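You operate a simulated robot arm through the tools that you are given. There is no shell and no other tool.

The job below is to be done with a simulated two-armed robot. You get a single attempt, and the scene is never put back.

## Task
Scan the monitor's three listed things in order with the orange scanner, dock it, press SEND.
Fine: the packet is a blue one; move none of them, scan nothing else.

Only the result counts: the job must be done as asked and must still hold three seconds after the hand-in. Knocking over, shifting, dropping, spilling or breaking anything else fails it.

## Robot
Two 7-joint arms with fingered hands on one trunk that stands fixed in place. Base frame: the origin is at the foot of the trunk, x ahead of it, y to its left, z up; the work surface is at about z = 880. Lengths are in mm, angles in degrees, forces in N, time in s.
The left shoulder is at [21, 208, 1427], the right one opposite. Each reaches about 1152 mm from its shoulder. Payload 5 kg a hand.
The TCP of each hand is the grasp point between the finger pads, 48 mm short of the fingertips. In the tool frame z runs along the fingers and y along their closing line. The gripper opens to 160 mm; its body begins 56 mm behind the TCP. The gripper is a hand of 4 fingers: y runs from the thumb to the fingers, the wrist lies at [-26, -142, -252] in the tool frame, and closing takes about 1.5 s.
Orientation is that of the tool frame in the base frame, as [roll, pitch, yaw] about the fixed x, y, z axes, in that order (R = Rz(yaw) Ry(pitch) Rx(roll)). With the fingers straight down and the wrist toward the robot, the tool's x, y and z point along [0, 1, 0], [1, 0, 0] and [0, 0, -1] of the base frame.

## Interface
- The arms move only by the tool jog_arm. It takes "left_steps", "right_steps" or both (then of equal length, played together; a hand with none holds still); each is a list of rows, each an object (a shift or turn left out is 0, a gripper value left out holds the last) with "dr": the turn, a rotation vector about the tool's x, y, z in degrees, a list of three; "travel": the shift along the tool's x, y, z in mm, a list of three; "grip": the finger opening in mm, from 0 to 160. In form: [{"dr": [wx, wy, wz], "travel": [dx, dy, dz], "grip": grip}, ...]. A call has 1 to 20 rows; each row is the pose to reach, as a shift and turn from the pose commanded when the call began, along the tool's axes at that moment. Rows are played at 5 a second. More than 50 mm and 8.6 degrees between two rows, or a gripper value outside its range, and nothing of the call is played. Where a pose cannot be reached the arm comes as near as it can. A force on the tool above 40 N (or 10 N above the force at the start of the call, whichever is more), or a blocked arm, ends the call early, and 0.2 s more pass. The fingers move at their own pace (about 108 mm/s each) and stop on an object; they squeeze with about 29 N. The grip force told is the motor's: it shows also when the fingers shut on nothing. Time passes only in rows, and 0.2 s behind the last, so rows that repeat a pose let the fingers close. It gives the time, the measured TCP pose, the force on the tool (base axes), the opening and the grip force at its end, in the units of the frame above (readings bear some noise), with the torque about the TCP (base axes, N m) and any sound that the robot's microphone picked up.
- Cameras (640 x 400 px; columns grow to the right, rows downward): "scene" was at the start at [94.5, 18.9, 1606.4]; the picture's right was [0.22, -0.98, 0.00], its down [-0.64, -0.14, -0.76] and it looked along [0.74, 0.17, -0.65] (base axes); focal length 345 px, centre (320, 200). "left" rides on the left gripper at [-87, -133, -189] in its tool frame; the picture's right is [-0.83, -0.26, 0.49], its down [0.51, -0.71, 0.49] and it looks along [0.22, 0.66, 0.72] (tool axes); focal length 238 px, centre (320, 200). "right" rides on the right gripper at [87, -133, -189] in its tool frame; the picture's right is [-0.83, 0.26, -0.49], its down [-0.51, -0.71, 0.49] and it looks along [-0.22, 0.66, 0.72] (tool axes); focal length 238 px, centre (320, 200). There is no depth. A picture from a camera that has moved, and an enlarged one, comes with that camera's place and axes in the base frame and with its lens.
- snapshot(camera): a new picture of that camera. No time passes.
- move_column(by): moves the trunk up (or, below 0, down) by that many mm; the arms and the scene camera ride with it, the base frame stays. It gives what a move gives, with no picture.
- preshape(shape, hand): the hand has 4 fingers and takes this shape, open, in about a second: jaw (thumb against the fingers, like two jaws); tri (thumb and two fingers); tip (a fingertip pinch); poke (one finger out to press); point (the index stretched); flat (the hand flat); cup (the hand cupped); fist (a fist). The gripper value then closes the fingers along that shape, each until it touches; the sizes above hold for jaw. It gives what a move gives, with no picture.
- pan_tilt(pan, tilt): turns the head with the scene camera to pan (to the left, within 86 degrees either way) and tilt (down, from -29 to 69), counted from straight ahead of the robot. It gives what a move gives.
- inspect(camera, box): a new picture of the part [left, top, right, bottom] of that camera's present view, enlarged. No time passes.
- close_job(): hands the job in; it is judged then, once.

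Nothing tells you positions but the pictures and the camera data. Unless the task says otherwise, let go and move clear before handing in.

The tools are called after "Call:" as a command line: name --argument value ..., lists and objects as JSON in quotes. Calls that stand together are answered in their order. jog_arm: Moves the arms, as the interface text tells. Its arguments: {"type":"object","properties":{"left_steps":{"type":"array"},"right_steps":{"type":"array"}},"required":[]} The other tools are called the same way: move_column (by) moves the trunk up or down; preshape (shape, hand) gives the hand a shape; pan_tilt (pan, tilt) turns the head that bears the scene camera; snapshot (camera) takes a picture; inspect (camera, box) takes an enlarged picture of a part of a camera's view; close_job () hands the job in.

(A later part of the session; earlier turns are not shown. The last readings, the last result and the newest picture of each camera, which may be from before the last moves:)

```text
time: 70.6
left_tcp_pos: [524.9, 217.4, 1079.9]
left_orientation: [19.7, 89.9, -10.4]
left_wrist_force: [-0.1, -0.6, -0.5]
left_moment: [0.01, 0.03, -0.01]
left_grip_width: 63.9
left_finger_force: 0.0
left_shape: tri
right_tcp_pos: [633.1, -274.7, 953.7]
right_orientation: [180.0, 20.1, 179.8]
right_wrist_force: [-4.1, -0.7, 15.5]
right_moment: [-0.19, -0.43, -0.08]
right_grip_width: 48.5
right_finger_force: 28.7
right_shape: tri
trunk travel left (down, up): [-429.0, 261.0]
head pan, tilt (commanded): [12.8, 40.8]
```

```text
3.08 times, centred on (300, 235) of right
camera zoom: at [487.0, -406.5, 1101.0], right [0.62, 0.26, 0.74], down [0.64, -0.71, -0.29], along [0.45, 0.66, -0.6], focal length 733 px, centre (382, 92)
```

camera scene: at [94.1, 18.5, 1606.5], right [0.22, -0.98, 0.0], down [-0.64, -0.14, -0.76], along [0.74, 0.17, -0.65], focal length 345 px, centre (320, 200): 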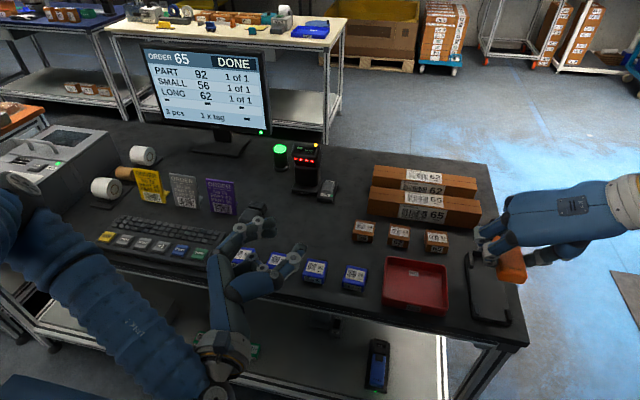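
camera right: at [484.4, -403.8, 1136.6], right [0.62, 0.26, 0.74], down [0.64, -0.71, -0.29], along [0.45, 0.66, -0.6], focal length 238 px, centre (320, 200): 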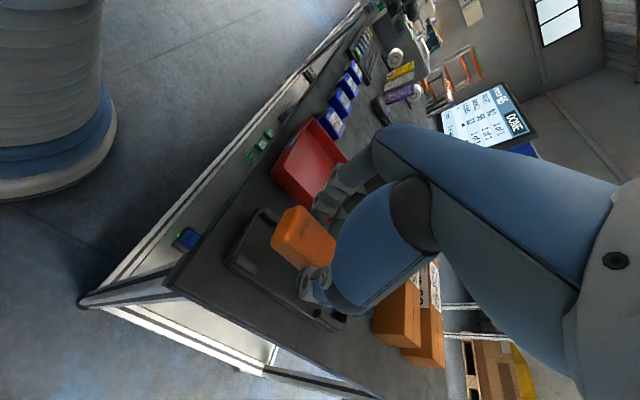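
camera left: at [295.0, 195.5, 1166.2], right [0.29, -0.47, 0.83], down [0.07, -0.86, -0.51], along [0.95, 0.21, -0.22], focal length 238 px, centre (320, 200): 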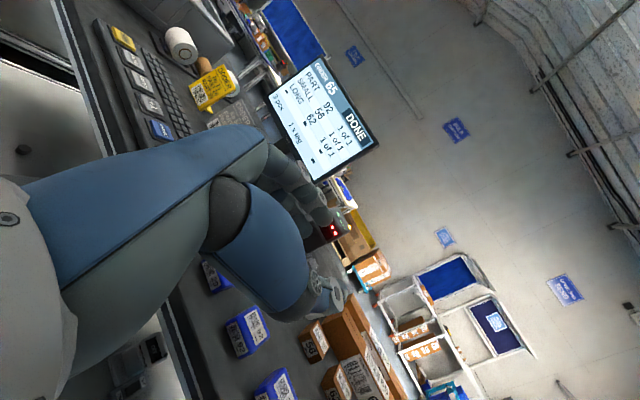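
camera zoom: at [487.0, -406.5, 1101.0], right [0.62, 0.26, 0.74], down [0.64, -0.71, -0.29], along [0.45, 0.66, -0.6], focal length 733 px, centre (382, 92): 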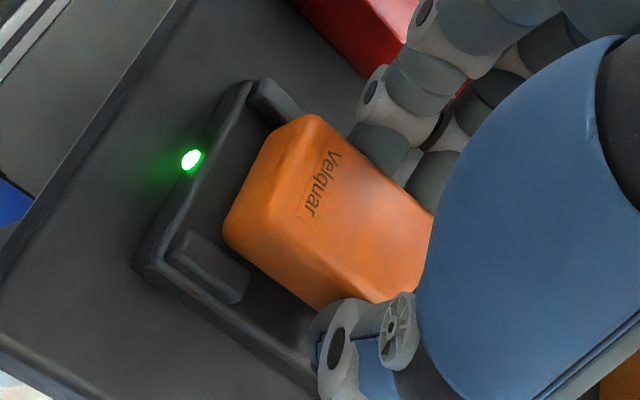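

The head end seems to catch instead now, so the scanner has probably yawed slightly in the hand. I lift 20 mm clear and measure its angle carefully.

Call:
jog_arm --right_steps '[{"travel": [-2.4, 0, -6.6]}, {"travel": [-4.8, 0, -13]}, {"travel": [-7.5, 0, -20.7]}, {"travel": [-7.5, 0, -20.7]}, {"travel": [-7.5, 0, -20.7]}]'

Call:
inspect --camera "right" --box '[260, 190, 340, 260]'

Call:
inspect --camera "scene" --box '[484, 275, 524, 315]'

Call:
inspect --camera "scene" --box '[462, 235, 512, 275]'

Call:
inspect --camera "right" --box '[200, 160, 420, 340]'

```text
time: 71.8
left_tcp_pos: [524.8, 216.4, 1078.6]
left_orientation: [-37.0, 89.9, -67.0]
left_wrist_force: [-0.4, -0.9, -0.2]
left_moment: [-0.03, -0.01, -0.02]
left_grip_width: 63.6
left_finger_force: 0.1
left_shape: tri
right_tcp_pos: [634.1, -274.8, 974.2]
right_orientation: [179.8, 19.9, 179.9]
right_wrist_force: [0.6, 0.0, -2.6]
right_moment: [0.03, 0.1, 0.03]
right_grip_width: 48.2
right_finger_force: 28.5
right_shape: tri
trunk travel left (down, up): [-429.0, 261.0]
head pan, tilt (commanded): [12.8, 40.8]
```

```text
5.71 times, centred on (300, 225) of right
camera zoom: at [487.2, -407.6, 1121.7], right [0.62, 0.26, 0.74], down [0.64, -0.71, -0.29], along [0.45, 0.66, -0.6], focal length 1362 px, centre (434, 57)
```

zoom: 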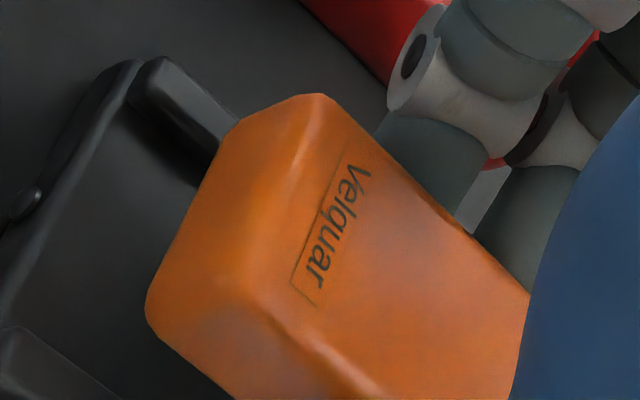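

```text
10.00 times, centred on (504, 295) of scene
camera zoom: at [94.7, 18.7, 1606.4], right [0.22, -0.98, 0.0], down [-0.64, -0.14, -0.76], along [0.74, 0.17, -0.65], focal length 3453 px, centre (-1520, -750)
```

zoom: 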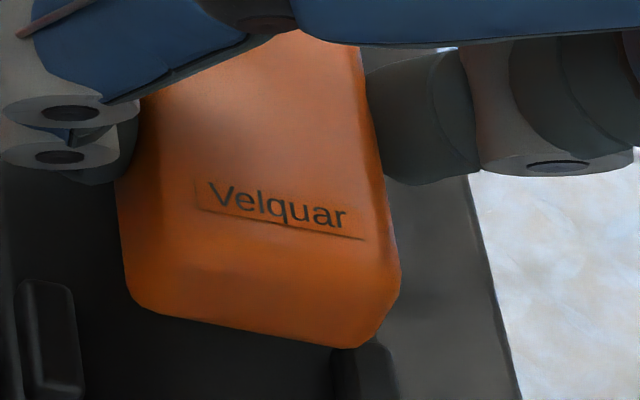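

```text
10.00 times, centred on (487, 255) of scene
camera zoom: at [94.7, 18.7, 1606.4], right [0.22, -0.98, 0.0], down [-0.64, -0.14, -0.76], along [0.74, 0.17, -0.65], focal length 3453 px, centre (-1350, -350)
```

zoom: 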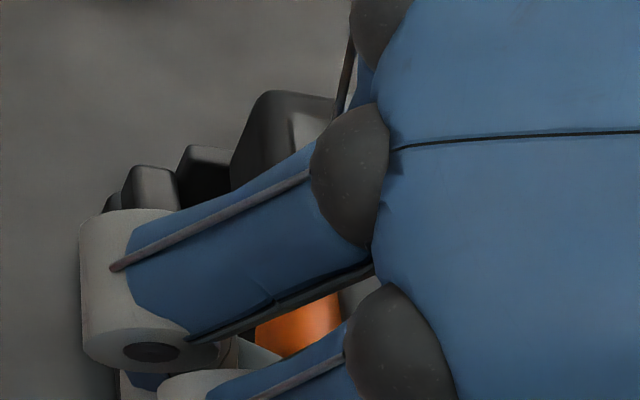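

```text
2.22 times, centred on (310, 250) of right
camera zoom: at [487.2, -407.6, 1121.7], right [0.62, 0.26, 0.74], down [0.64, -0.71, -0.29], along [0.45, 0.66, -0.6], focal length 530 px, centre (342, 89)
```

zoom: 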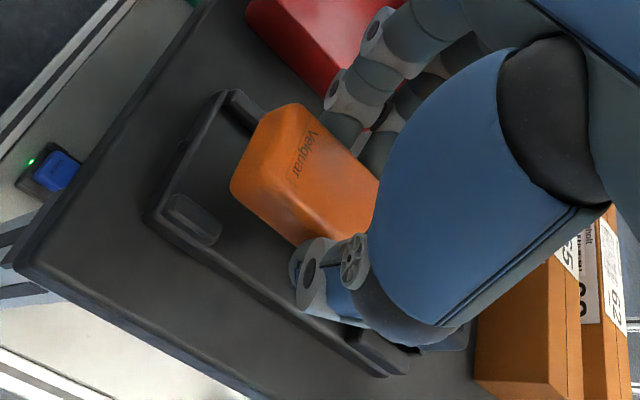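

The lettering is back over its docked position sideways, but I can't see the head end. I move the left hand's camera round to look at the dock from the left side.

Call:
jog_arm --left_steps '[{"dr": [6.2, 2.06, 2.06], "travel": [5, 3.7, 13.4]}, {"dr": [12.4, 4.12, 4.12], "travel": [10, 7.4, 26.7]}, {"dr": [18.6, 6.2, 6.2], "travel": [15, 11.1, 40]}, {"dr": [24.7, 8.24, 8.24], "travel": [20, 14.9, 53.4]}, {"dr": [30.9, 10.3, 10.3], "travel": [25, 18.6, 66.8]}, {"dr": [37.1, 12.4, 12.4], "travel": [30, 22.3, 80]}, {"dr": [43.3, 14.4, 14.4], "travel": [35, 26, 93.5]}, {"dr": [49.5, 16.5, 16.5], "travel": [40, 29.7, 106.9]}, {"dr": [55.7, 18.5, 18.5], "travel": [45, 33.4, 120]}, {"dr": [61.9, 20.6, 20.6], "travel": [50, 37, 133.6]}, {"dr": [68, 22.7, 22.7], "travel": [55, 40.9, 147]}, {"dr": [74.2, 24.7, 24.7], "travel": [60, 44.6, 160]}, {"dr": [80.4, 26.8, 26.8], "travel": [65, 48.3, 173.6]}, {"dr": [86.6, 28.85, 28.85], "travel": [71, 52, 187]}, {"dr": [86.6, 28.85, 28.85], "travel": [71, 52, 187]}]'

Call:
snapshot --camera "left"

Call:
snapshot --camera "scene"

```text
time: 75.0
left_tcp_pos: [714.4, 168.7, 1007.5]
left_orientation: [-179.7, 53.2, 60.1]
left_wrist_force: [-0.5, 0.4, 1.4]
left_moment: [0.03, -0.05, 0.05]
left_grip_width: 63.8
left_finger_force: 0.0
left_shape: tri
right_tcp_pos: [632.9, -273.7, 975.2]
right_orientation: [-180.0, 19.9, 180.0]
right_wrist_force: [-0.5, 0.9, -2.7]
right_moment: [-0.05, 0.09, -0.01]
right_grip_width: 48.1
right_finger_force: 29.5
right_shape: tri
trunk travel left (down, up): [-429.0, 261.0]
head pan, tilt (commanded): [12.8, 40.8]
```

```text
taken
camera left: at [649.5, 320.3, 1190.3], right [-0.67, -0.64, 0.38], down [-0.66, 0.28, -0.7], along [0.34, -0.72, -0.61], focal length 238 px, centre (320, 200)
```

left: 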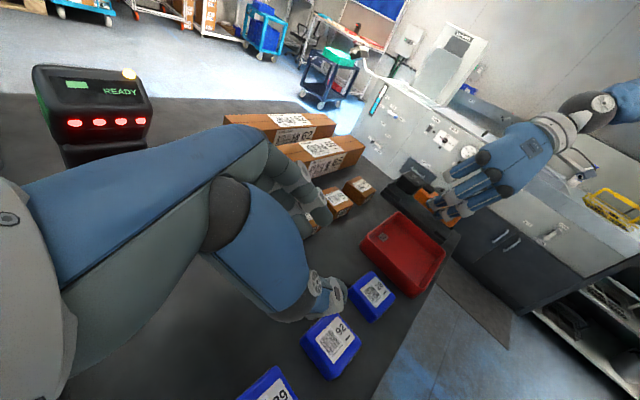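

```text
taken
camera scene: at [93.7, 19.4, 1606.5], right [0.22, -0.98, 0.0], down [-0.64, -0.14, -0.76], along [0.74, 0.17, -0.65], focal length 345 px, centre (320, 200)
```

scene: 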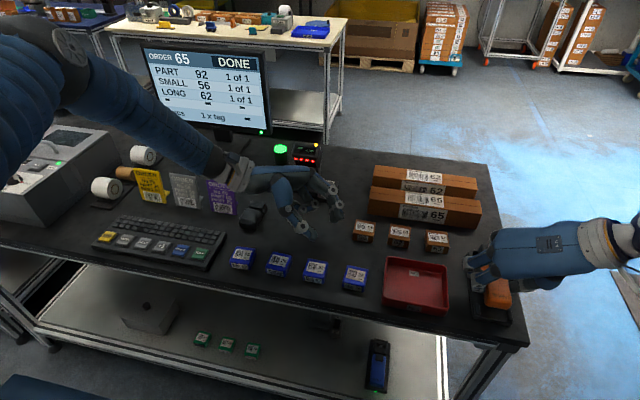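

The left camera now sees the dock from the side. I zoom in there.

Call:
inspect --camera "left" --box '[375, 155, 495, 255]'

Call:
inspect --camera "left" --box '[380, 165, 440, 215]'

```text
4.00 times, centred on (435, 205) of left
camera zoom: at [649.5, 320.3, 1190.3], right [-0.67, -0.64, 0.38], down [-0.66, 0.28, -0.7], along [0.34, -0.72, -0.61], focal length 953 px, centre (-140, 180)
```

zoom: 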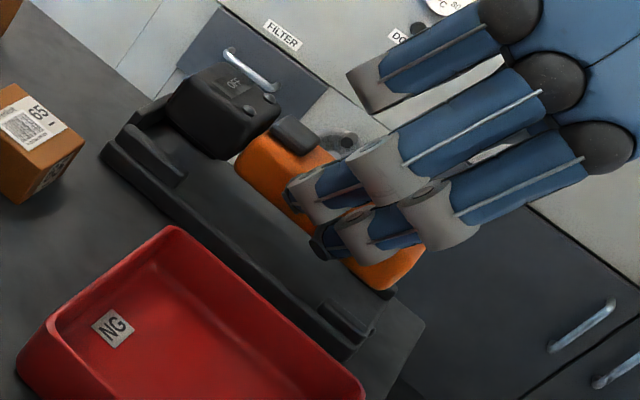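

```text
8.00 times, centred on (410, 190) of left
camera zoom: at [649.5, 320.3, 1190.3], right [-0.67, -0.64, 0.38], down [-0.66, 0.28, -0.7], along [0.34, -0.72, -0.61], focal length 1907 px, centre (-400, 280)
```

zoom: 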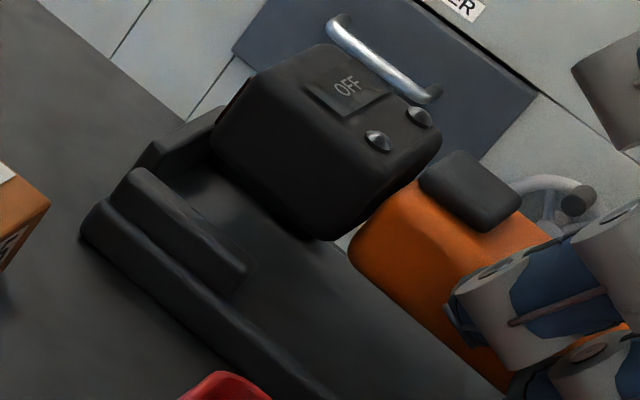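

The view shows the display is now OFF again and the scanner hovering over the cradle; its nose seems slightly up. I zoom further to measure the tilt against the cradle edge.

Call:
inspect --camera "left" --box '[395, 165, 485, 240]'

Call:
inspect --camera "left" --box '[395, 170, 435, 200]'

Call:
inspect --camera "left" --box '[440, 195, 490, 245]'

```text
5.33 times, centred on (440, 202) of left
camera zoom: at [649.5, 320.3, 1190.3], right [-0.67, -0.64, 0.38], down [-0.66, 0.28, -0.7], along [0.34, -0.72, -0.61], focal length 1271 px, centre (-320, 187)
```

zoom: 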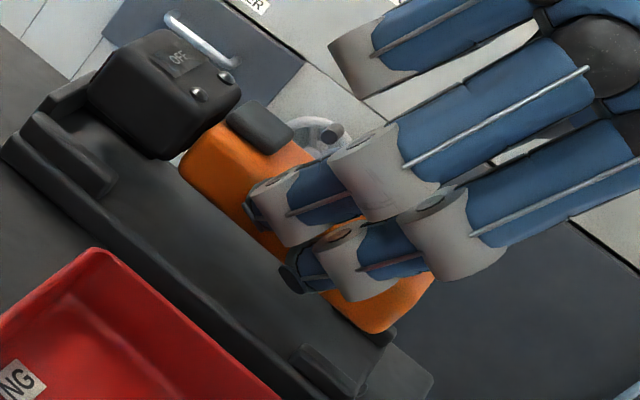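

```text
13.33 times, centred on (415, 185) of left
camera zoom: at [649.5, 320.3, 1190.3], right [-0.67, -0.64, 0.38], down [-0.66, 0.28, -0.7], along [0.34, -0.72, -0.61], focal length 3178 px, centre (-947, 400)
```

zoom: 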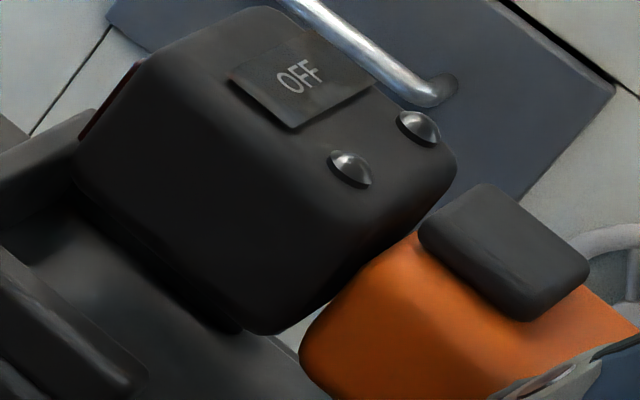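

```text
8.00 times, centred on (465, 220) of left
camera zoom: at [649.5, 320.3, 1190.3], right [-0.67, -0.64, 0.38], down [-0.66, 0.28, -0.7], along [0.34, -0.72, -0.61], focal length 1907 px, centre (-840, 40)
```

zoom: 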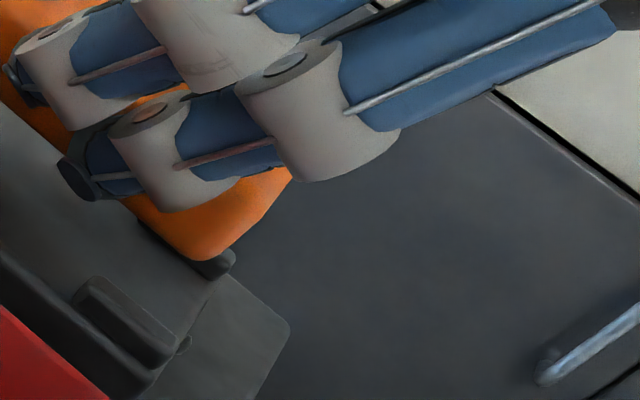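

Measured along the handle's lower edge, the nose is about 2.7° up. I tilt the nose down by that much and lower to just above the posts, then look again from the side.

Call:
jog_arm --right_steps '[{"dr": [0, 1.4, 0], "travel": [1.7, 0, 4.7]}, {"dr": [0, 2.7, 0], "travel": [3.4, 0, 9.4]}, {"dr": [0, 2.7, 0], "travel": [4.8, 0, 13.2]}, {"dr": [0, 2.7, 0], "travel": [4.8, 0, 13.2]}]'

Call:
inspect --camera "left" --box '[390, 165, 450, 210]'

Call:
inspect --camera "left" --box '[395, 170, 485, 245]'

Call:
inspect --camera "right" --box '[200, 160, 420, 340]'

```text
time: 76.0
left_tcp_pos: [715.3, 168.2, 1006.9]
left_orientation: [179.9, 53.3, 60.0]
left_wrist_force: [-0.2, -0.8, 0.8]
left_moment: [-0.01, 0.0, 0.01]
left_grip_width: 63.7
left_finger_force: 0.0
left_shape: tri
right_tcp_pos: [634.5, -273.5, 960.6]
right_orientation: [179.8, 17.2, 180.0]
right_wrist_force: [-1.6, 0.5, 1.5]
right_moment: [-0.12, -0.21, -0.03]
right_grip_width: 48.3
right_finger_force: 28.9
right_shape: tri
trunk travel left (down, up): [-429.0, 261.0]
head pan, tilt (commanded): [12.8, 40.8]
```

```text
8.89 times, centred on (420, 188) of left
camera zoom: at [649.8, 319.8, 1190.2], right [-0.67, -0.64, 0.38], down [-0.66, 0.28, -0.7], along [0.34, -0.72, -0.61], focal length 2119 px, centre (-569, 311)
```

zoom: 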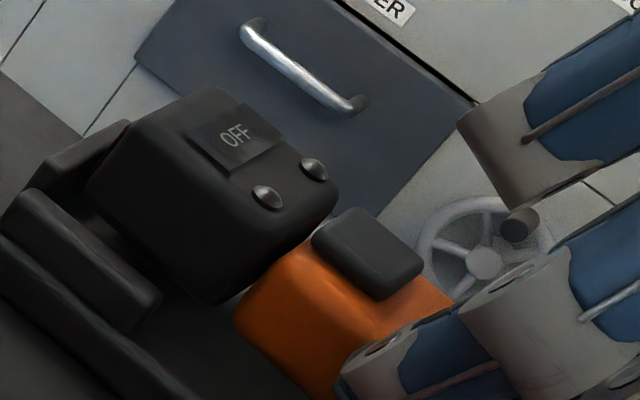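

```text
5.33 times, centred on (440, 208) of left
camera zoom: at [649.8, 319.8, 1190.2], right [-0.67, -0.64, 0.38], down [-0.66, 0.28, -0.7], along [0.34, -0.72, -0.61], focal length 1271 px, centre (-320, 160)
```

zoom: 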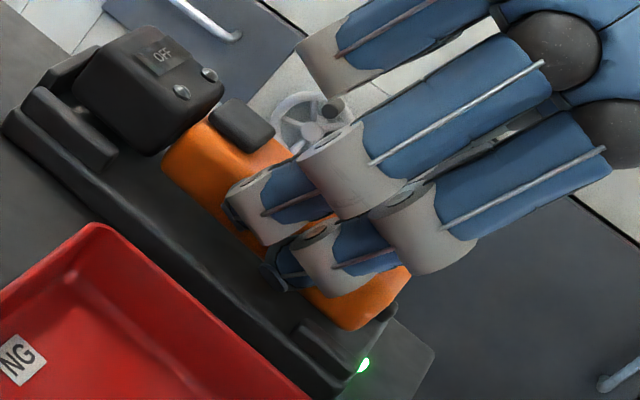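

```text
2.22 times, centred on (310, 250) of right
camera zoom: at [495.0, -407.1, 1114.3], right [0.65, 0.26, 0.71], down [0.63, -0.71, -0.32], along [0.42, 0.66, -0.62], focal length 530 px, centre (342, 89)
```

zoom: 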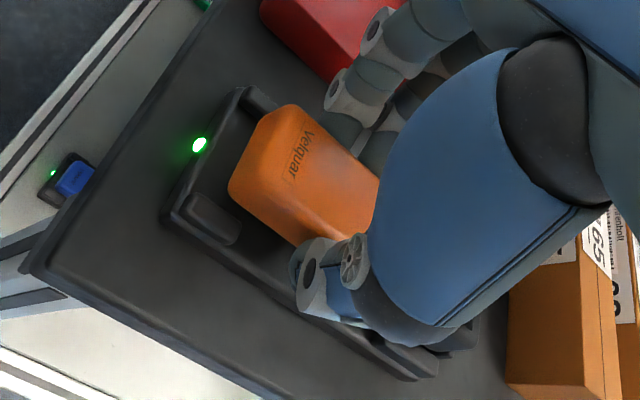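

The force pushes the tool back (-x) with contact at the head, so the nose is landing on the cradle's front wall: the hand is about 3 mm too far forward. I shift back 3 mm and lower a little.

Call:
jog_arm --right_steps '[{"travel": [2.0, 0, -2.3]}, {"travel": [2.9, 0, -0.9]}, {"travel": [3.5, 0, 1]}, {"travel": [4.1, 0, 3]}, {"travel": [4.1, 0, 3]}]'

Call:
inspect --camera "left" --box '[390, 165, 450, 210]'

Call:
inspect --camera "scene" --box '[462, 275, 522, 325]'

```text
time: 77.2
left_tcp_pos: [715.0, 168.3, 1007.1]
left_orientation: [180.0, 53.2, 59.9]
left_wrist_force: [-0.3, 0.1, 0.2]
left_moment: [0.01, -0.01, 0.0]
left_grip_width: 63.8
left_finger_force: 0.0
left_shape: tri
right_tcp_pos: [631.8, -274.3, 955.7]
right_orientation: [179.9, 17.2, 180.0]
right_wrist_force: [-0.5, 0.6, 3.8]
right_moment: [-0.13, -0.41, 0.01]
right_grip_width: 48.7
right_finger_force: 29.2
right_shape: tri
trunk travel left (down, up): [-429.0, 261.0]
head pan, tilt (commanded): [12.8, 40.8]
```

```text
8.89 times, centred on (420, 188) of left
camera zoom: at [649.6, 319.8, 1190.3], right [-0.67, -0.64, 0.38], down [-0.66, 0.28, -0.7], along [0.34, -0.72, -0.61], focal length 2119 px, centre (-569, 311)
```

zoom: 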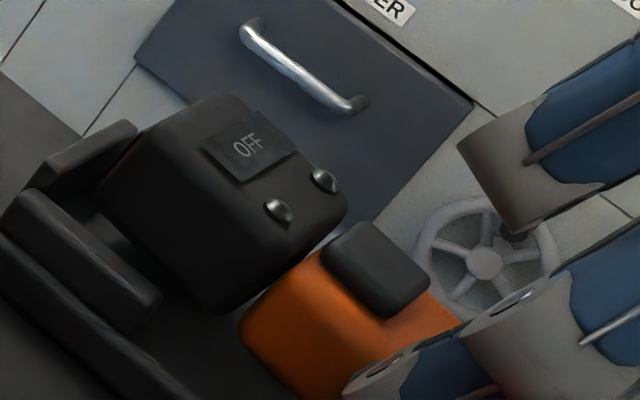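

```text
8.00 times, centred on (492, 300) of scene
camera zoom: at [94.2, 18.9, 1606.5], right [0.22, -0.98, 0.0], down [-0.64, -0.14, -0.76], along [0.74, 0.17, -0.65], focal length 2762 px, centre (-1056, -600)
```

zoom: 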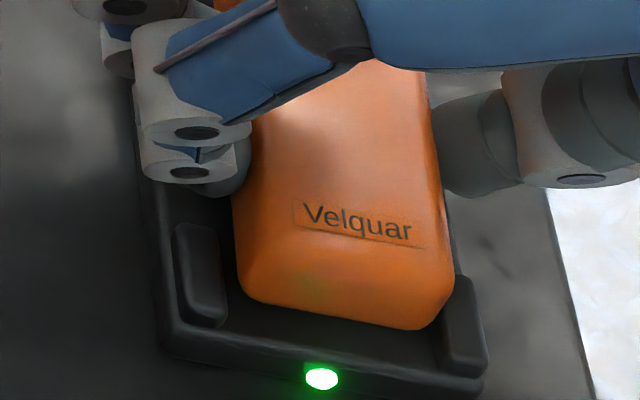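

Closer: the nose is now clear of the front wall. I check the remaining tilt and gap from the left side.

Call:
inspect --camera "left" --box '[395, 170, 485, 245]'

Call:
inspect --camera "left" --box '[445, 205, 495, 250]'

Call:
inspect --camera "left" --box '[395, 180, 435, 210]'

```text
5.33 times, centred on (440, 208) of left
camera zoom: at [649.6, 319.8, 1190.3], right [-0.67, -0.64, 0.38], down [-0.66, 0.28, -0.7], along [0.34, -0.72, -0.61], focal length 1271 px, centre (-320, 160)
```

zoom: 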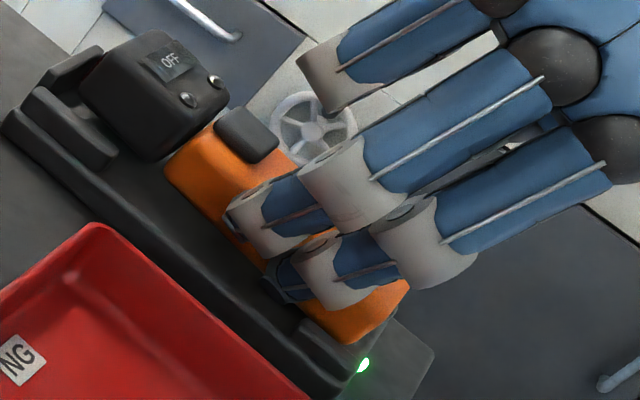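

```text
8.89 times, centred on (470, 228) of left
camera zoom: at [649.6, 319.8, 1190.3], right [-0.67, -0.64, 0.38], down [-0.66, 0.28, -0.7], along [0.34, -0.72, -0.61], focal length 2119 px, centre (-1013, -44)
```

zoom: 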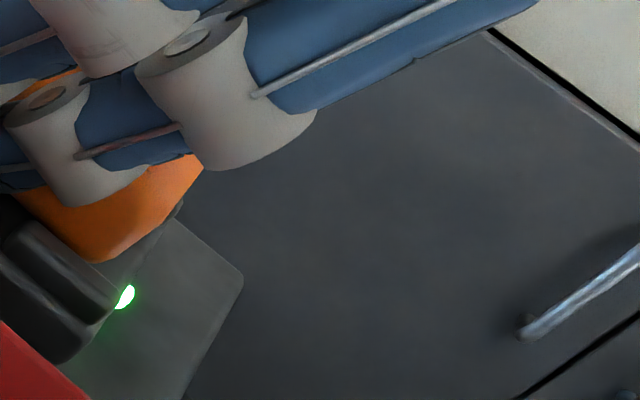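

```text
13.33 times, centred on (415, 195) of left
camera zoom: at [649.6, 319.8, 1190.3], right [-0.67, -0.64, 0.38], down [-0.66, 0.28, -0.7], along [0.34, -0.72, -0.61], focal length 3178 px, centre (-947, 267)
```

zoom: 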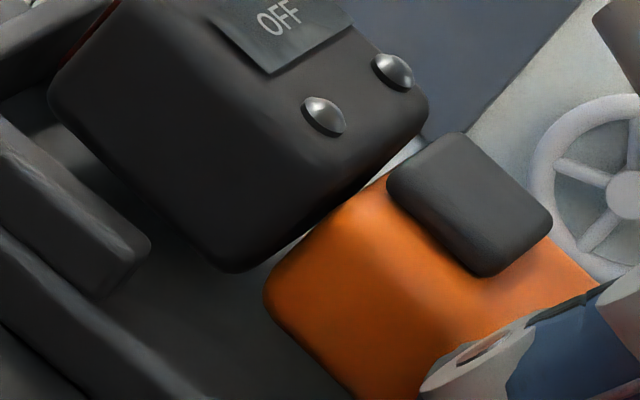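

The rear is down between its posts but the head rests high, and several cues say the head points about 2.5° too far right, sitting on the right front post. I lift 6 mm, yaw the nose 2.5° left, and recheck.

Call:
jog_arm --right_steps '[{"travel": [-1.8, 0, -5.7]}, {"dr": [-0.37, 0, -1.2], "travel": [-2.1, 0.3, -6.7]}, {"dr": [-0.74, 0, -2.39], "travel": [-2.1, 0.5, -6.7]}, {"dr": [-0.74, 0, -2.39], "travel": [-2.1, 0.5, -6.7]}, {"dr": [-0.74, 0, -2.39], "travel": [-2.1, 0.5, -6.7]}]'

Call:
inspect --camera "left" --box '[395, 175, 435, 205]'

Call:
inspect --camera "scene" --box '[462, 235, 512, 275]'

Call:
inspect --camera "scene" --box '[484, 275, 524, 315]'

```text
time: 78.4
left_tcp_pos: [715.5, 167.8, 1007.0]
left_orientation: [-180.0, 53.2, 60.0]
left_wrist_force: [-0.6, -0.2, -0.9]
left_moment: [0.03, 0.02, -0.05]
left_grip_width: 63.5
left_finger_force: 0.0
left_shape: tri
right_tcp_pos: [631.4, -274.6, 962.6]
right_orientation: [180.0, 17.2, -177.5]
right_wrist_force: [0.1, -0.6, -3.3]
right_moment: [0.01, 0.13, 0.0]
right_grip_width: 48.1
right_finger_force: 28.8
right_shape: tri
trunk travel left (down, up): [-429.0, 261.0]
head pan, tilt (commanded): [12.8, 40.8]
```

```text
13.33 times, centred on (415, 190) of left
camera zoom: at [650.2, 319.6, 1189.9], right [-0.67, -0.64, 0.38], down [-0.66, 0.28, -0.7], along [0.34, -0.72, -0.61], focal length 3178 px, centre (-947, 333)
```

zoom: 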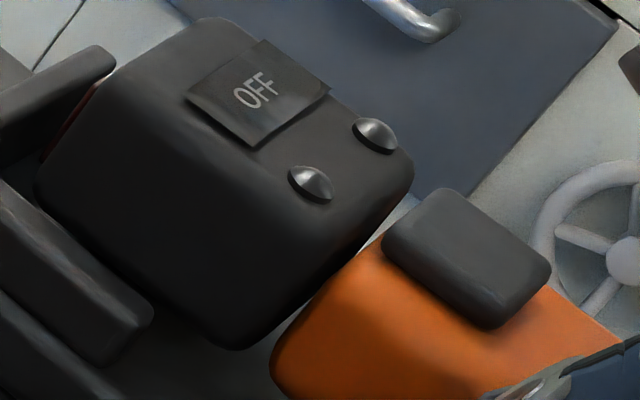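

```text
10.00 times, centred on (487, 255) of scene
camera zoom: at [95.0, 18.6, 1606.4], right [0.22, -0.98, 0.0], down [-0.64, -0.14, -0.76], along [0.74, 0.17, -0.65], focal length 3453 px, centre (-1350, -350)
```

zoom: 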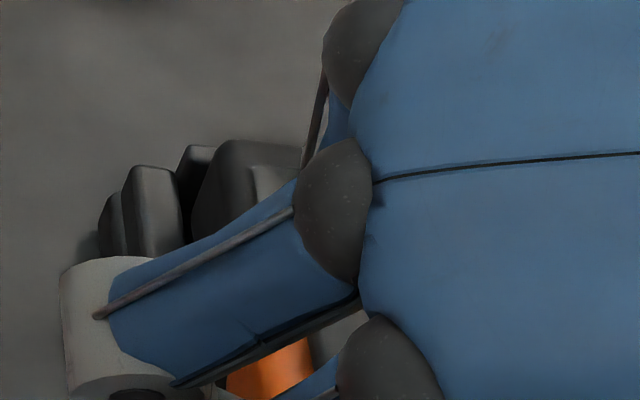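

```text
10.00 times, centred on (504, 295) of scene
camera zoom: at [95.0, 18.6, 1606.4], right [0.22, -0.98, 0.0], down [-0.64, -0.14, -0.76], along [0.74, 0.17, -0.65], focal length 3453 px, centre (-1520, -750)
```

zoom: 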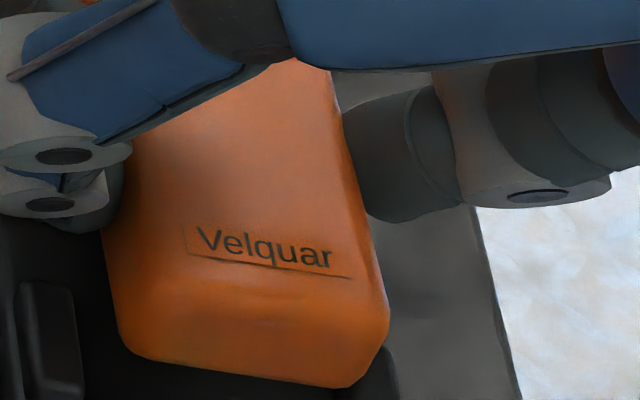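

The head has now swung perhaps 2–3 mm too far left, judging by its gap to the left post. I measure the lettering again from the right camera to get the rear's position too.

Call:
inspect --camera "right" --box '[260, 190, 340, 260]'

Call:
inspect --camera "scene" --box '[490, 290, 515, 310]'

Call:
inspect --camera "scene" --box '[468, 242, 498, 266]'

```text
5.71 times, centred on (300, 225) of right
camera zoom: at [498.3, -412.8, 1116.8], right [0.64, 0.29, 0.71], down [0.66, -0.68, -0.32], along [0.39, 0.67, -0.63], focal length 1362 px, centre (434, 57)
```

zoom: 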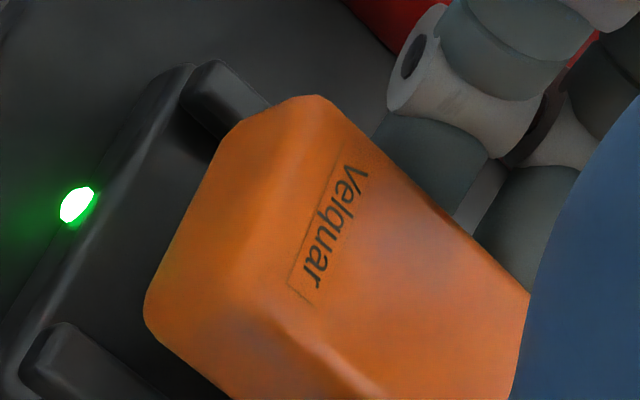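

```text
16.00 times, centred on (502, 300) of scene
camera zoom: at [95.0, 18.6, 1606.4], right [0.22, -0.98, 0.0], down [-0.64, -0.14, -0.76], along [0.74, 0.17, -0.65], focal length 5525 px, centre (-2600, -1400)
```

zoom: 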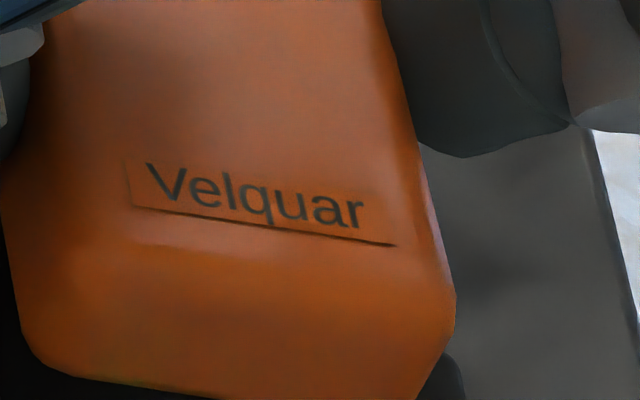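

```text
16.00 times, centred on (483, 254) of scene
camera zoom: at [95.0, 18.6, 1606.4], right [0.22, -0.98, 0.0], down [-0.64, -0.14, -0.76], along [0.74, 0.17, -0.65], focal length 5525 px, centre (-2288, -664)
```

zoom: 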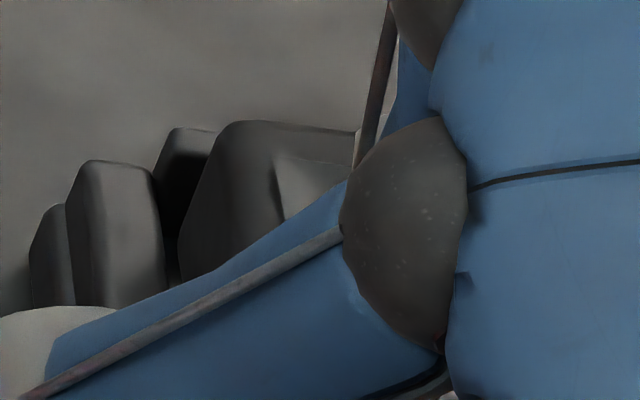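

Triangulating the head corner against its docked picture gives a head 2.6 mm left, yaw +1.2°, pitch about zero, and the whole scanner 2.4 mm back and 14 mm high. I undo 1.2° of yaw, go 1.2 mm forward and lower 7 mm first.

Call:
jog_arm --right_steps '[{"dr": [0.355, 0, 1.146], "travel": [-1.1, 0, 0.4]}, {"dr": [0.355, 0, 1.146], "travel": [-0.1, 0, 3.7]}, {"dr": [0.355, 0, 1.146], "travel": [0.9, 0, 7]}, {"dr": [0.355, 0, 1.146], "travel": [0.9, 0, 7]}]'

Call:
inspect --camera "scene" --box '[468, 242, 498, 266]'

Call:
inspect --camera "left" --box '[395, 175, 435, 205]'

```text
time: 79.4
left_tcp_pos: [715.5, 168.5, 1005.7]
left_orientation: [-180.0, 53.2, 60.0]
left_wrist_force: [0.2, -0.4, -0.8]
left_moment: [-0.01, 0.0, 0.0]
left_grip_width: 63.6
left_finger_force: 0.1
left_shape: tri
right_tcp_pos: [632.2, -273.8, 955.0]
right_orientation: [179.9, 17.2, -178.7]
right_wrist_force: [0.1, 0.1, -2.6]
right_moment: [-0.01, 0.1, 0.0]
right_grip_width: 48.1
right_finger_force: 29.1
right_shape: tri
trunk travel left (down, up): [-429.0, 261.0]
head pan, tilt (commanded): [12.8, 40.8]
```

```text
16.00 times, centred on (483, 254) of scene
camera zoom: at [94.8, 18.6, 1606.4], right [0.22, -0.98, 0.0], down [-0.64, -0.14, -0.76], along [0.74, 0.17, -0.65], focal length 5525 px, centre (-2288, -664)
```

zoom: 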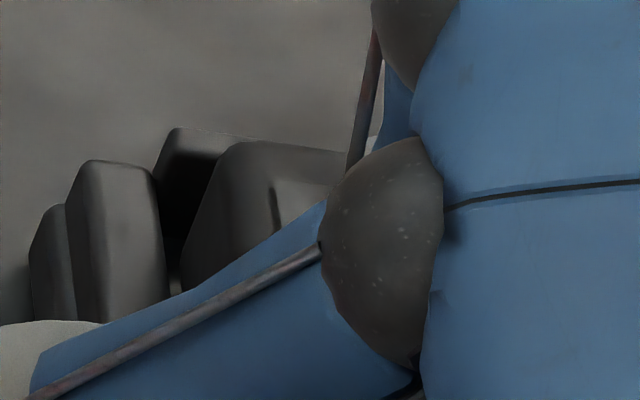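

```text
13.33 times, centred on (415, 190) of left
camera zoom: at [650.1, 319.6, 1190.0], right [-0.67, -0.64, 0.38], down [-0.66, 0.28, -0.7], along [0.34, -0.72, -0.61], focal length 3178 px, centre (-947, 333)
```

zoom: 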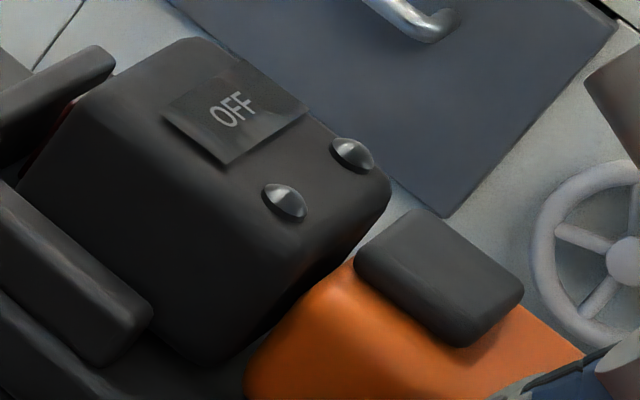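

No contact now at a height where it caught before. I lower further in small steps.

Call:
jog_arm --right_steps '[{"travel": [0.6, 0.3, 1.9]}, {"travel": [1.2, 0.3, 3.8]}, {"travel": [1.7, 0.3, 5.3]}, {"travel": [1.7, 0.3, 5.3]}]'

Call:
inspect --camera "left" --box '[395, 175, 435, 205]'

Call:
inspect --camera "scene" --box '[462, 280, 522, 330]'

```text
time: 80.4
left_tcp_pos: [714.9, 168.1, 1008.4]
left_orientation: [180.0, 53.2, 59.9]
left_wrist_force: [0.5, -1.0, 0.4]
left_moment: [0.02, 0.03, -0.01]
left_grip_width: 63.8
left_finger_force: 0.0
left_shape: tri
right_tcp_pos: [633.0, -271.9, 951.4]
right_orientation: [179.8, 17.2, -178.8]
right_wrist_force: [0.4, -0.1, -2.2]
right_moment: [0.06, 0.0, -0.03]
right_grip_width: 48.2
right_finger_force: 29.2
right_shape: tri
trunk travel left (down, up): [-429.0, 261.0]
head pan, tilt (commanded): [12.8, 40.8]
```

```text
13.33 times, centred on (415, 190) of left
camera zoom: at [650.0, 319.6, 1190.1], right [-0.67, -0.64, 0.38], down [-0.66, 0.28, -0.7], along [0.34, -0.72, -0.61], focal length 3178 px, centre (-947, 333)
```

zoom: 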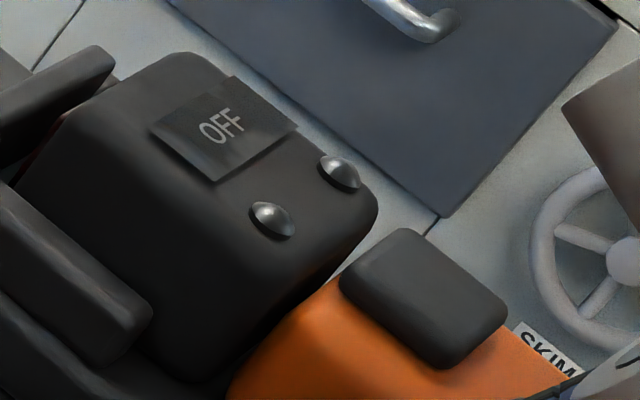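

```text
8.00 times, centred on (492, 305) of scene
camera zoom: at [94.7, 18.6, 1606.4], right [0.22, -0.98, 0.0], down [-0.64, -0.14, -0.76], along [0.74, 0.17, -0.65], focal length 2762 px, centre (-1056, -640)
```

zoom: 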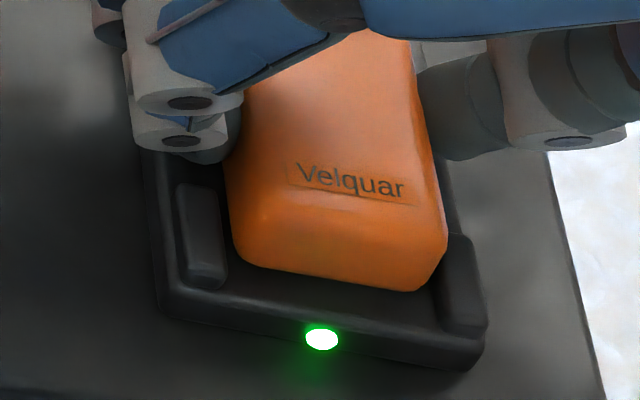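

It is sliding in freely. I lower the last few millimetres until it touches the floor.

Call:
jog_arm --right_steps '[{"travel": [0.4, 0, 1.3]}, {"travel": [0.8, 0, 2.6]}, {"travel": [1.1, 0, 3.6]}, {"travel": [1.1, 0, 3.6]}]'

Call:
inspect --camera "left" --box '[395, 175, 435, 205]'

Call:
inspect --camera "scene" --box '[462, 280, 522, 330]'

```text
time: 81.4
left_tcp_pos: [714.0, 168.3, 1008.4]
left_orientation: [180.0, 53.2, 60.0]
left_wrist_force: [-0.4, 0.5, 0.5]
left_moment: [0.01, -0.02, 0.0]
left_grip_width: 63.7
left_finger_force: 0.0
left_shape: tri
right_tcp_pos: [631.5, -272.8, 950.4]
right_orientation: [180.0, 17.4, -178.8]
right_wrist_force: [-0.3, -0.3, 21.1]
right_moment: [0.69, 0.02, -0.04]
right_grip_width: 48.4
right_finger_force: 29.6
right_shape: tri
trunk travel left (down, up): [-429.0, 261.0]
head pan, tilt (commanded): [12.8, 40.8]
```

```text
13.33 times, centred on (415, 190) of left
camera zoom: at [648.9, 320.0, 1190.8], right [-0.67, -0.64, 0.38], down [-0.66, 0.28, -0.7], along [0.34, -0.72, -0.61], focal length 3178 px, centre (-947, 333)
```

zoom: 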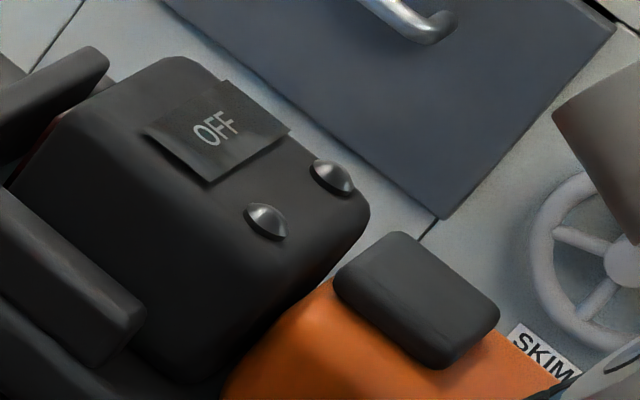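

```text
8.00 times, centred on (492, 305) of scene
camera zoom: at [93.2, 19.2, 1606.7], right [0.22, -0.98, 0.0], down [-0.64, -0.14, -0.76], along [0.74, 0.17, -0.65], focal length 2762 px, centre (-1056, -640)
```

zoom: 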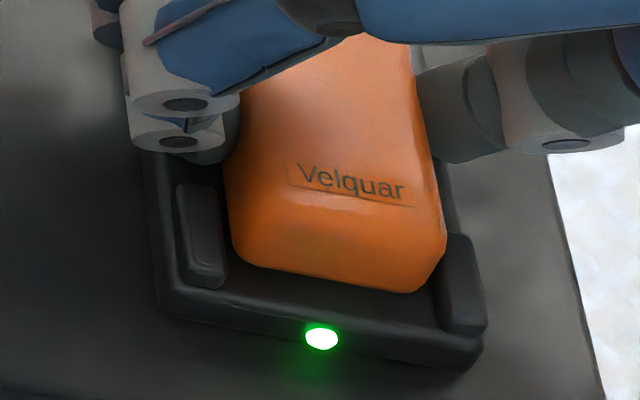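

Contact now is 21 N on the left lower edge, meaning the scanner is resting on the cradle floor with a slight roll. I ease off the pressure, then open the fingers gently to let it settle.

Call:
jog_arm --right_steps '[{"travel": [-0.3, 0, -1]}, {"travel": [-0.5, 0, -1.7]}, {"travel": [-0.5, 0, -1.7]}, {"travel": [-0.5, 0, -1.7]}]'

Call:
inspect --camera "right" --box '[220, 170, 380, 300]'

```text
time: 82.4
left_tcp_pos: [714.4, 168.3, 1007.3]
left_orientation: [-179.9, 53.1, 60.1]
left_wrist_force: [0.2, -0.3, 0.6]
left_moment: [0.02, 0.0, 0.0]
left_grip_width: 63.9
left_finger_force: 0.1
left_shape: tri
right_tcp_pos: [631.6, -272.7, 949.3]
right_orientation: [180.0, 17.3, -178.8]
right_wrist_force: [4.9, 1.8, 13.3]
right_moment: [0.59, -0.23, -0.12]
right_grip_width: 48.5
right_finger_force: 28.8
right_shape: tri
trunk travel left (down, up): [-429.0, 261.0]
head pan, tilt (commanded): [12.8, 40.8]
```

```text
3.08 times, centred on (300, 235) of right
camera zoom: at [495.7, -408.9, 1103.5], right [0.65, 0.27, 0.71], down [0.64, -0.69, -0.32], along [0.41, 0.67, -0.62], focal length 733 px, centre (382, 92)
```

zoom: 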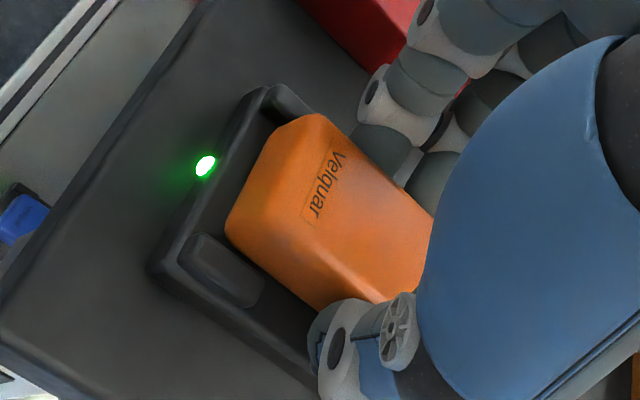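

Still 13 N. I raise the hand another 2 mm and then open slowly.

Call:
jog_arm --right_steps '[{"travel": [-0.3, 0, -1], "grip": 20}, {"travel": [-0.6, 0, -2], "grip": 20}, {"travel": [-0.6, 0, -2], "grip": 20}, {"travel": [-0.6, 0, -2], "grip": 46}, {"travel": [-0.6, 0, -2], "grip": 52}, {"travel": [-0.6, 0, -2], "grip": 58}, {"travel": [-0.6, 0, -2], "grip": 64}, {"travel": [-0.6, 0, -2], "grip": 64}]'

Call:
inspect --camera "right" --box '[220, 170, 380, 300]'

Call:
inspect --camera "left" --box '[390, 170, 470, 230]'

Call:
inspect --camera "scene" --box '[462, 280, 522, 330]'

```text
time: 84.2
left_tcp_pos: [715.0, 167.2, 1007.0]
left_orientation: [180.0, 53.3, 59.9]
left_wrist_force: [-0.1, -0.6, -0.3]
left_moment: [0.03, 0.01, 0.0]
left_grip_width: 63.9
left_finger_force: 0.0
left_shape: tri
right_tcp_pos: [631.4, -274.0, 951.8]
right_orientation: [179.9, 17.2, -178.7]
right_wrist_force: [1.0, 0.5, 0.3]
right_moment: [-0.01, -0.02, 0.0]
right_grip_width: 63.5
right_finger_force: 0.0
right_shape: tri
trunk travel left (down, up): [-429.0, 261.0]
head pan, tilt (commanded): [12.8, 40.8]
```

```text
3.08 times, centred on (300, 235) of right
camera zoom: at [495.6, -409.9, 1105.5], right [0.65, 0.27, 0.71], down [0.64, -0.69, -0.32], along [0.41, 0.67, -0.62], focal length 733 px, centre (382, 92)
```

zoom: 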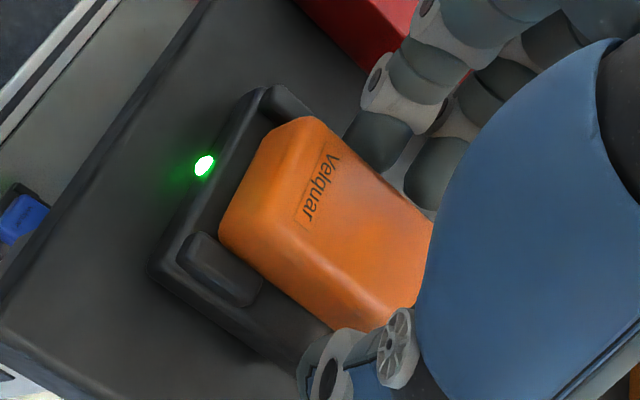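

```text
6.67 times, centred on (430, 200) of left
camera zoom: at [649.9, 319.7, 1190.1], right [-0.67, -0.64, 0.38], down [-0.66, 0.28, -0.7], along [0.34, -0.72, -0.61], focal length 1589 px, centre (-413, 200)
```

zoom: 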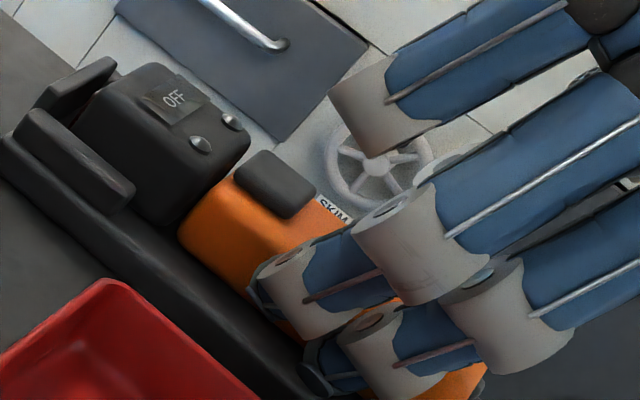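

```text
8.00 times, centred on (492, 305) of scene
camera zoom: at [94.6, 18.7, 1606.4], right [0.22, -0.98, 0.0], down [-0.64, -0.14, -0.76], along [0.74, 0.17, -0.65], focal length 2762 px, centre (-1056, -640)
```

zoom: 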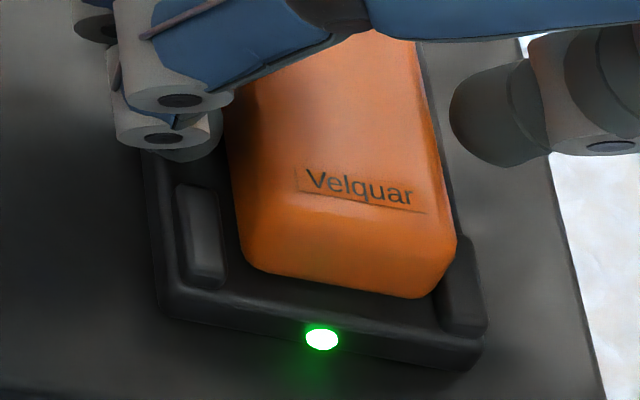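

Released, and it settled with the lamp green. I open wider, withdraw the right hand straight up, and inspect the seating.

Call:
jog_arm --right_steps '[{"grip": 76}, {"grip": 90}, {"grip": 105}, {"grip": 110}, {"travel": [-2, 0, -6.5], "grip": 110}, {"travel": [-5, 0, -16], "grip": 110}, {"travel": [-10, 0, -32], "grip": 110}, {"travel": [-18, 0, -57], "grip": 110}, {"travel": [-28, 0, -90], "grip": 110}, {"travel": [-40, 0, -128], "grip": 110}, {"travel": [-52, 0, -166], "grip": 110}]'

Call:
inspect --camera "scene" --box '[450, 240, 530, 335]'

Call:
inspect --camera "left" --box '[390, 165, 490, 245]'

Call:
inspect --camera "scene" --box '[462, 280, 522, 330]'

Call:
snapshot --camera "scene"

```text
time: 86.6
left_tcp_pos: [714.2, 168.5, 1008.1]
left_orientation: [179.9, 53.2, 60.0]
left_wrist_force: [-0.2, 1.4, 0.5]
left_moment: [-0.03, -0.07, 0.08]
left_grip_width: 63.8
left_finger_force: 0.0
left_shape: tri
right_tcp_pos: [631.4, -272.3, 1126.2]
right_orientation: [-179.9, 17.2, -178.6]
right_wrist_force: [-1.4, 0.1, -1.3]
right_moment: [-0.02, -0.14, 0.01]
right_grip_width: 109.6
right_finger_force: 0.1
right_shape: tri
trunk travel left (down, up): [-429.0, 261.0]
head pan, tilt (commanded): [12.8, 40.8]
```

```text
4.21 times, centred on (490, 288) of scene
camera zoom: at [93.8, 19.5, 1606.5], right [0.22, -0.98, 0.0], down [-0.64, -0.14, -0.76], along [0.74, 0.17, -0.65], focal length 1454 px, centre (-396, -168)
```

zoom: 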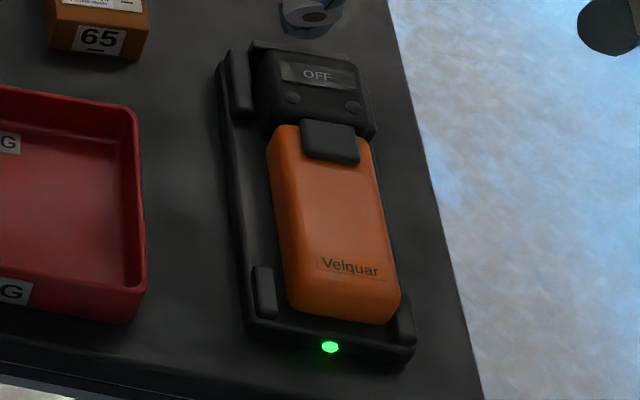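

```text
5.00 times, centred on (440, 205) of left
camera zoom: at [649.3, 320.4, 1190.3], right [-0.67, -0.64, 0.38], down [-0.66, 0.28, -0.7], along [0.34, -0.72, -0.61], focal length 1192 px, centre (-280, 175)
```

zoom: 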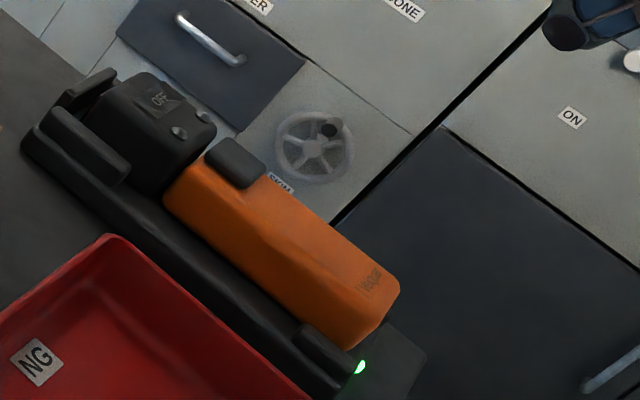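

```text
8.00 times, centred on (492, 305) of scene
camera zoom: at [93.8, 19.5, 1606.5], right [0.22, -0.98, 0.0], down [-0.64, -0.14, -0.76], along [0.74, 0.17, -0.65], focal length 2762 px, centre (-1056, -640)
```

zoom: 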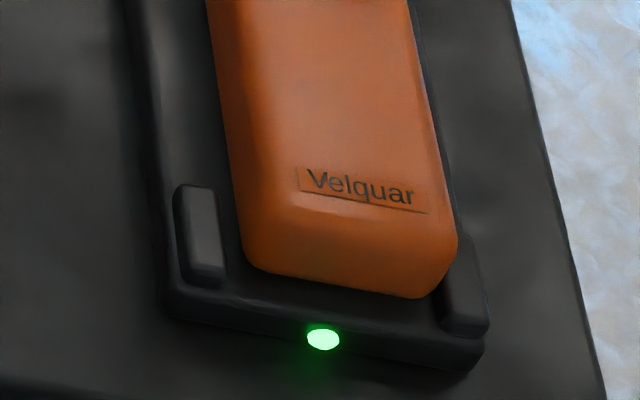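

```text
taken
camera scene: at [93.8, 19.5, 1606.5], right [0.22, -0.98, 0.0], down [-0.64, -0.14, -0.76], along [0.74, 0.17, -0.65], focal length 345 px, centre (320, 200)
```

scene: 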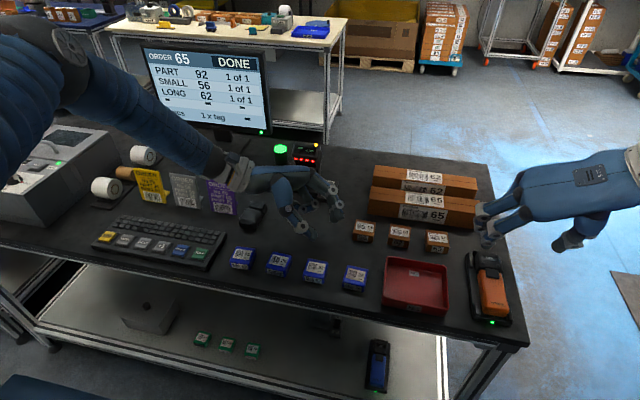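

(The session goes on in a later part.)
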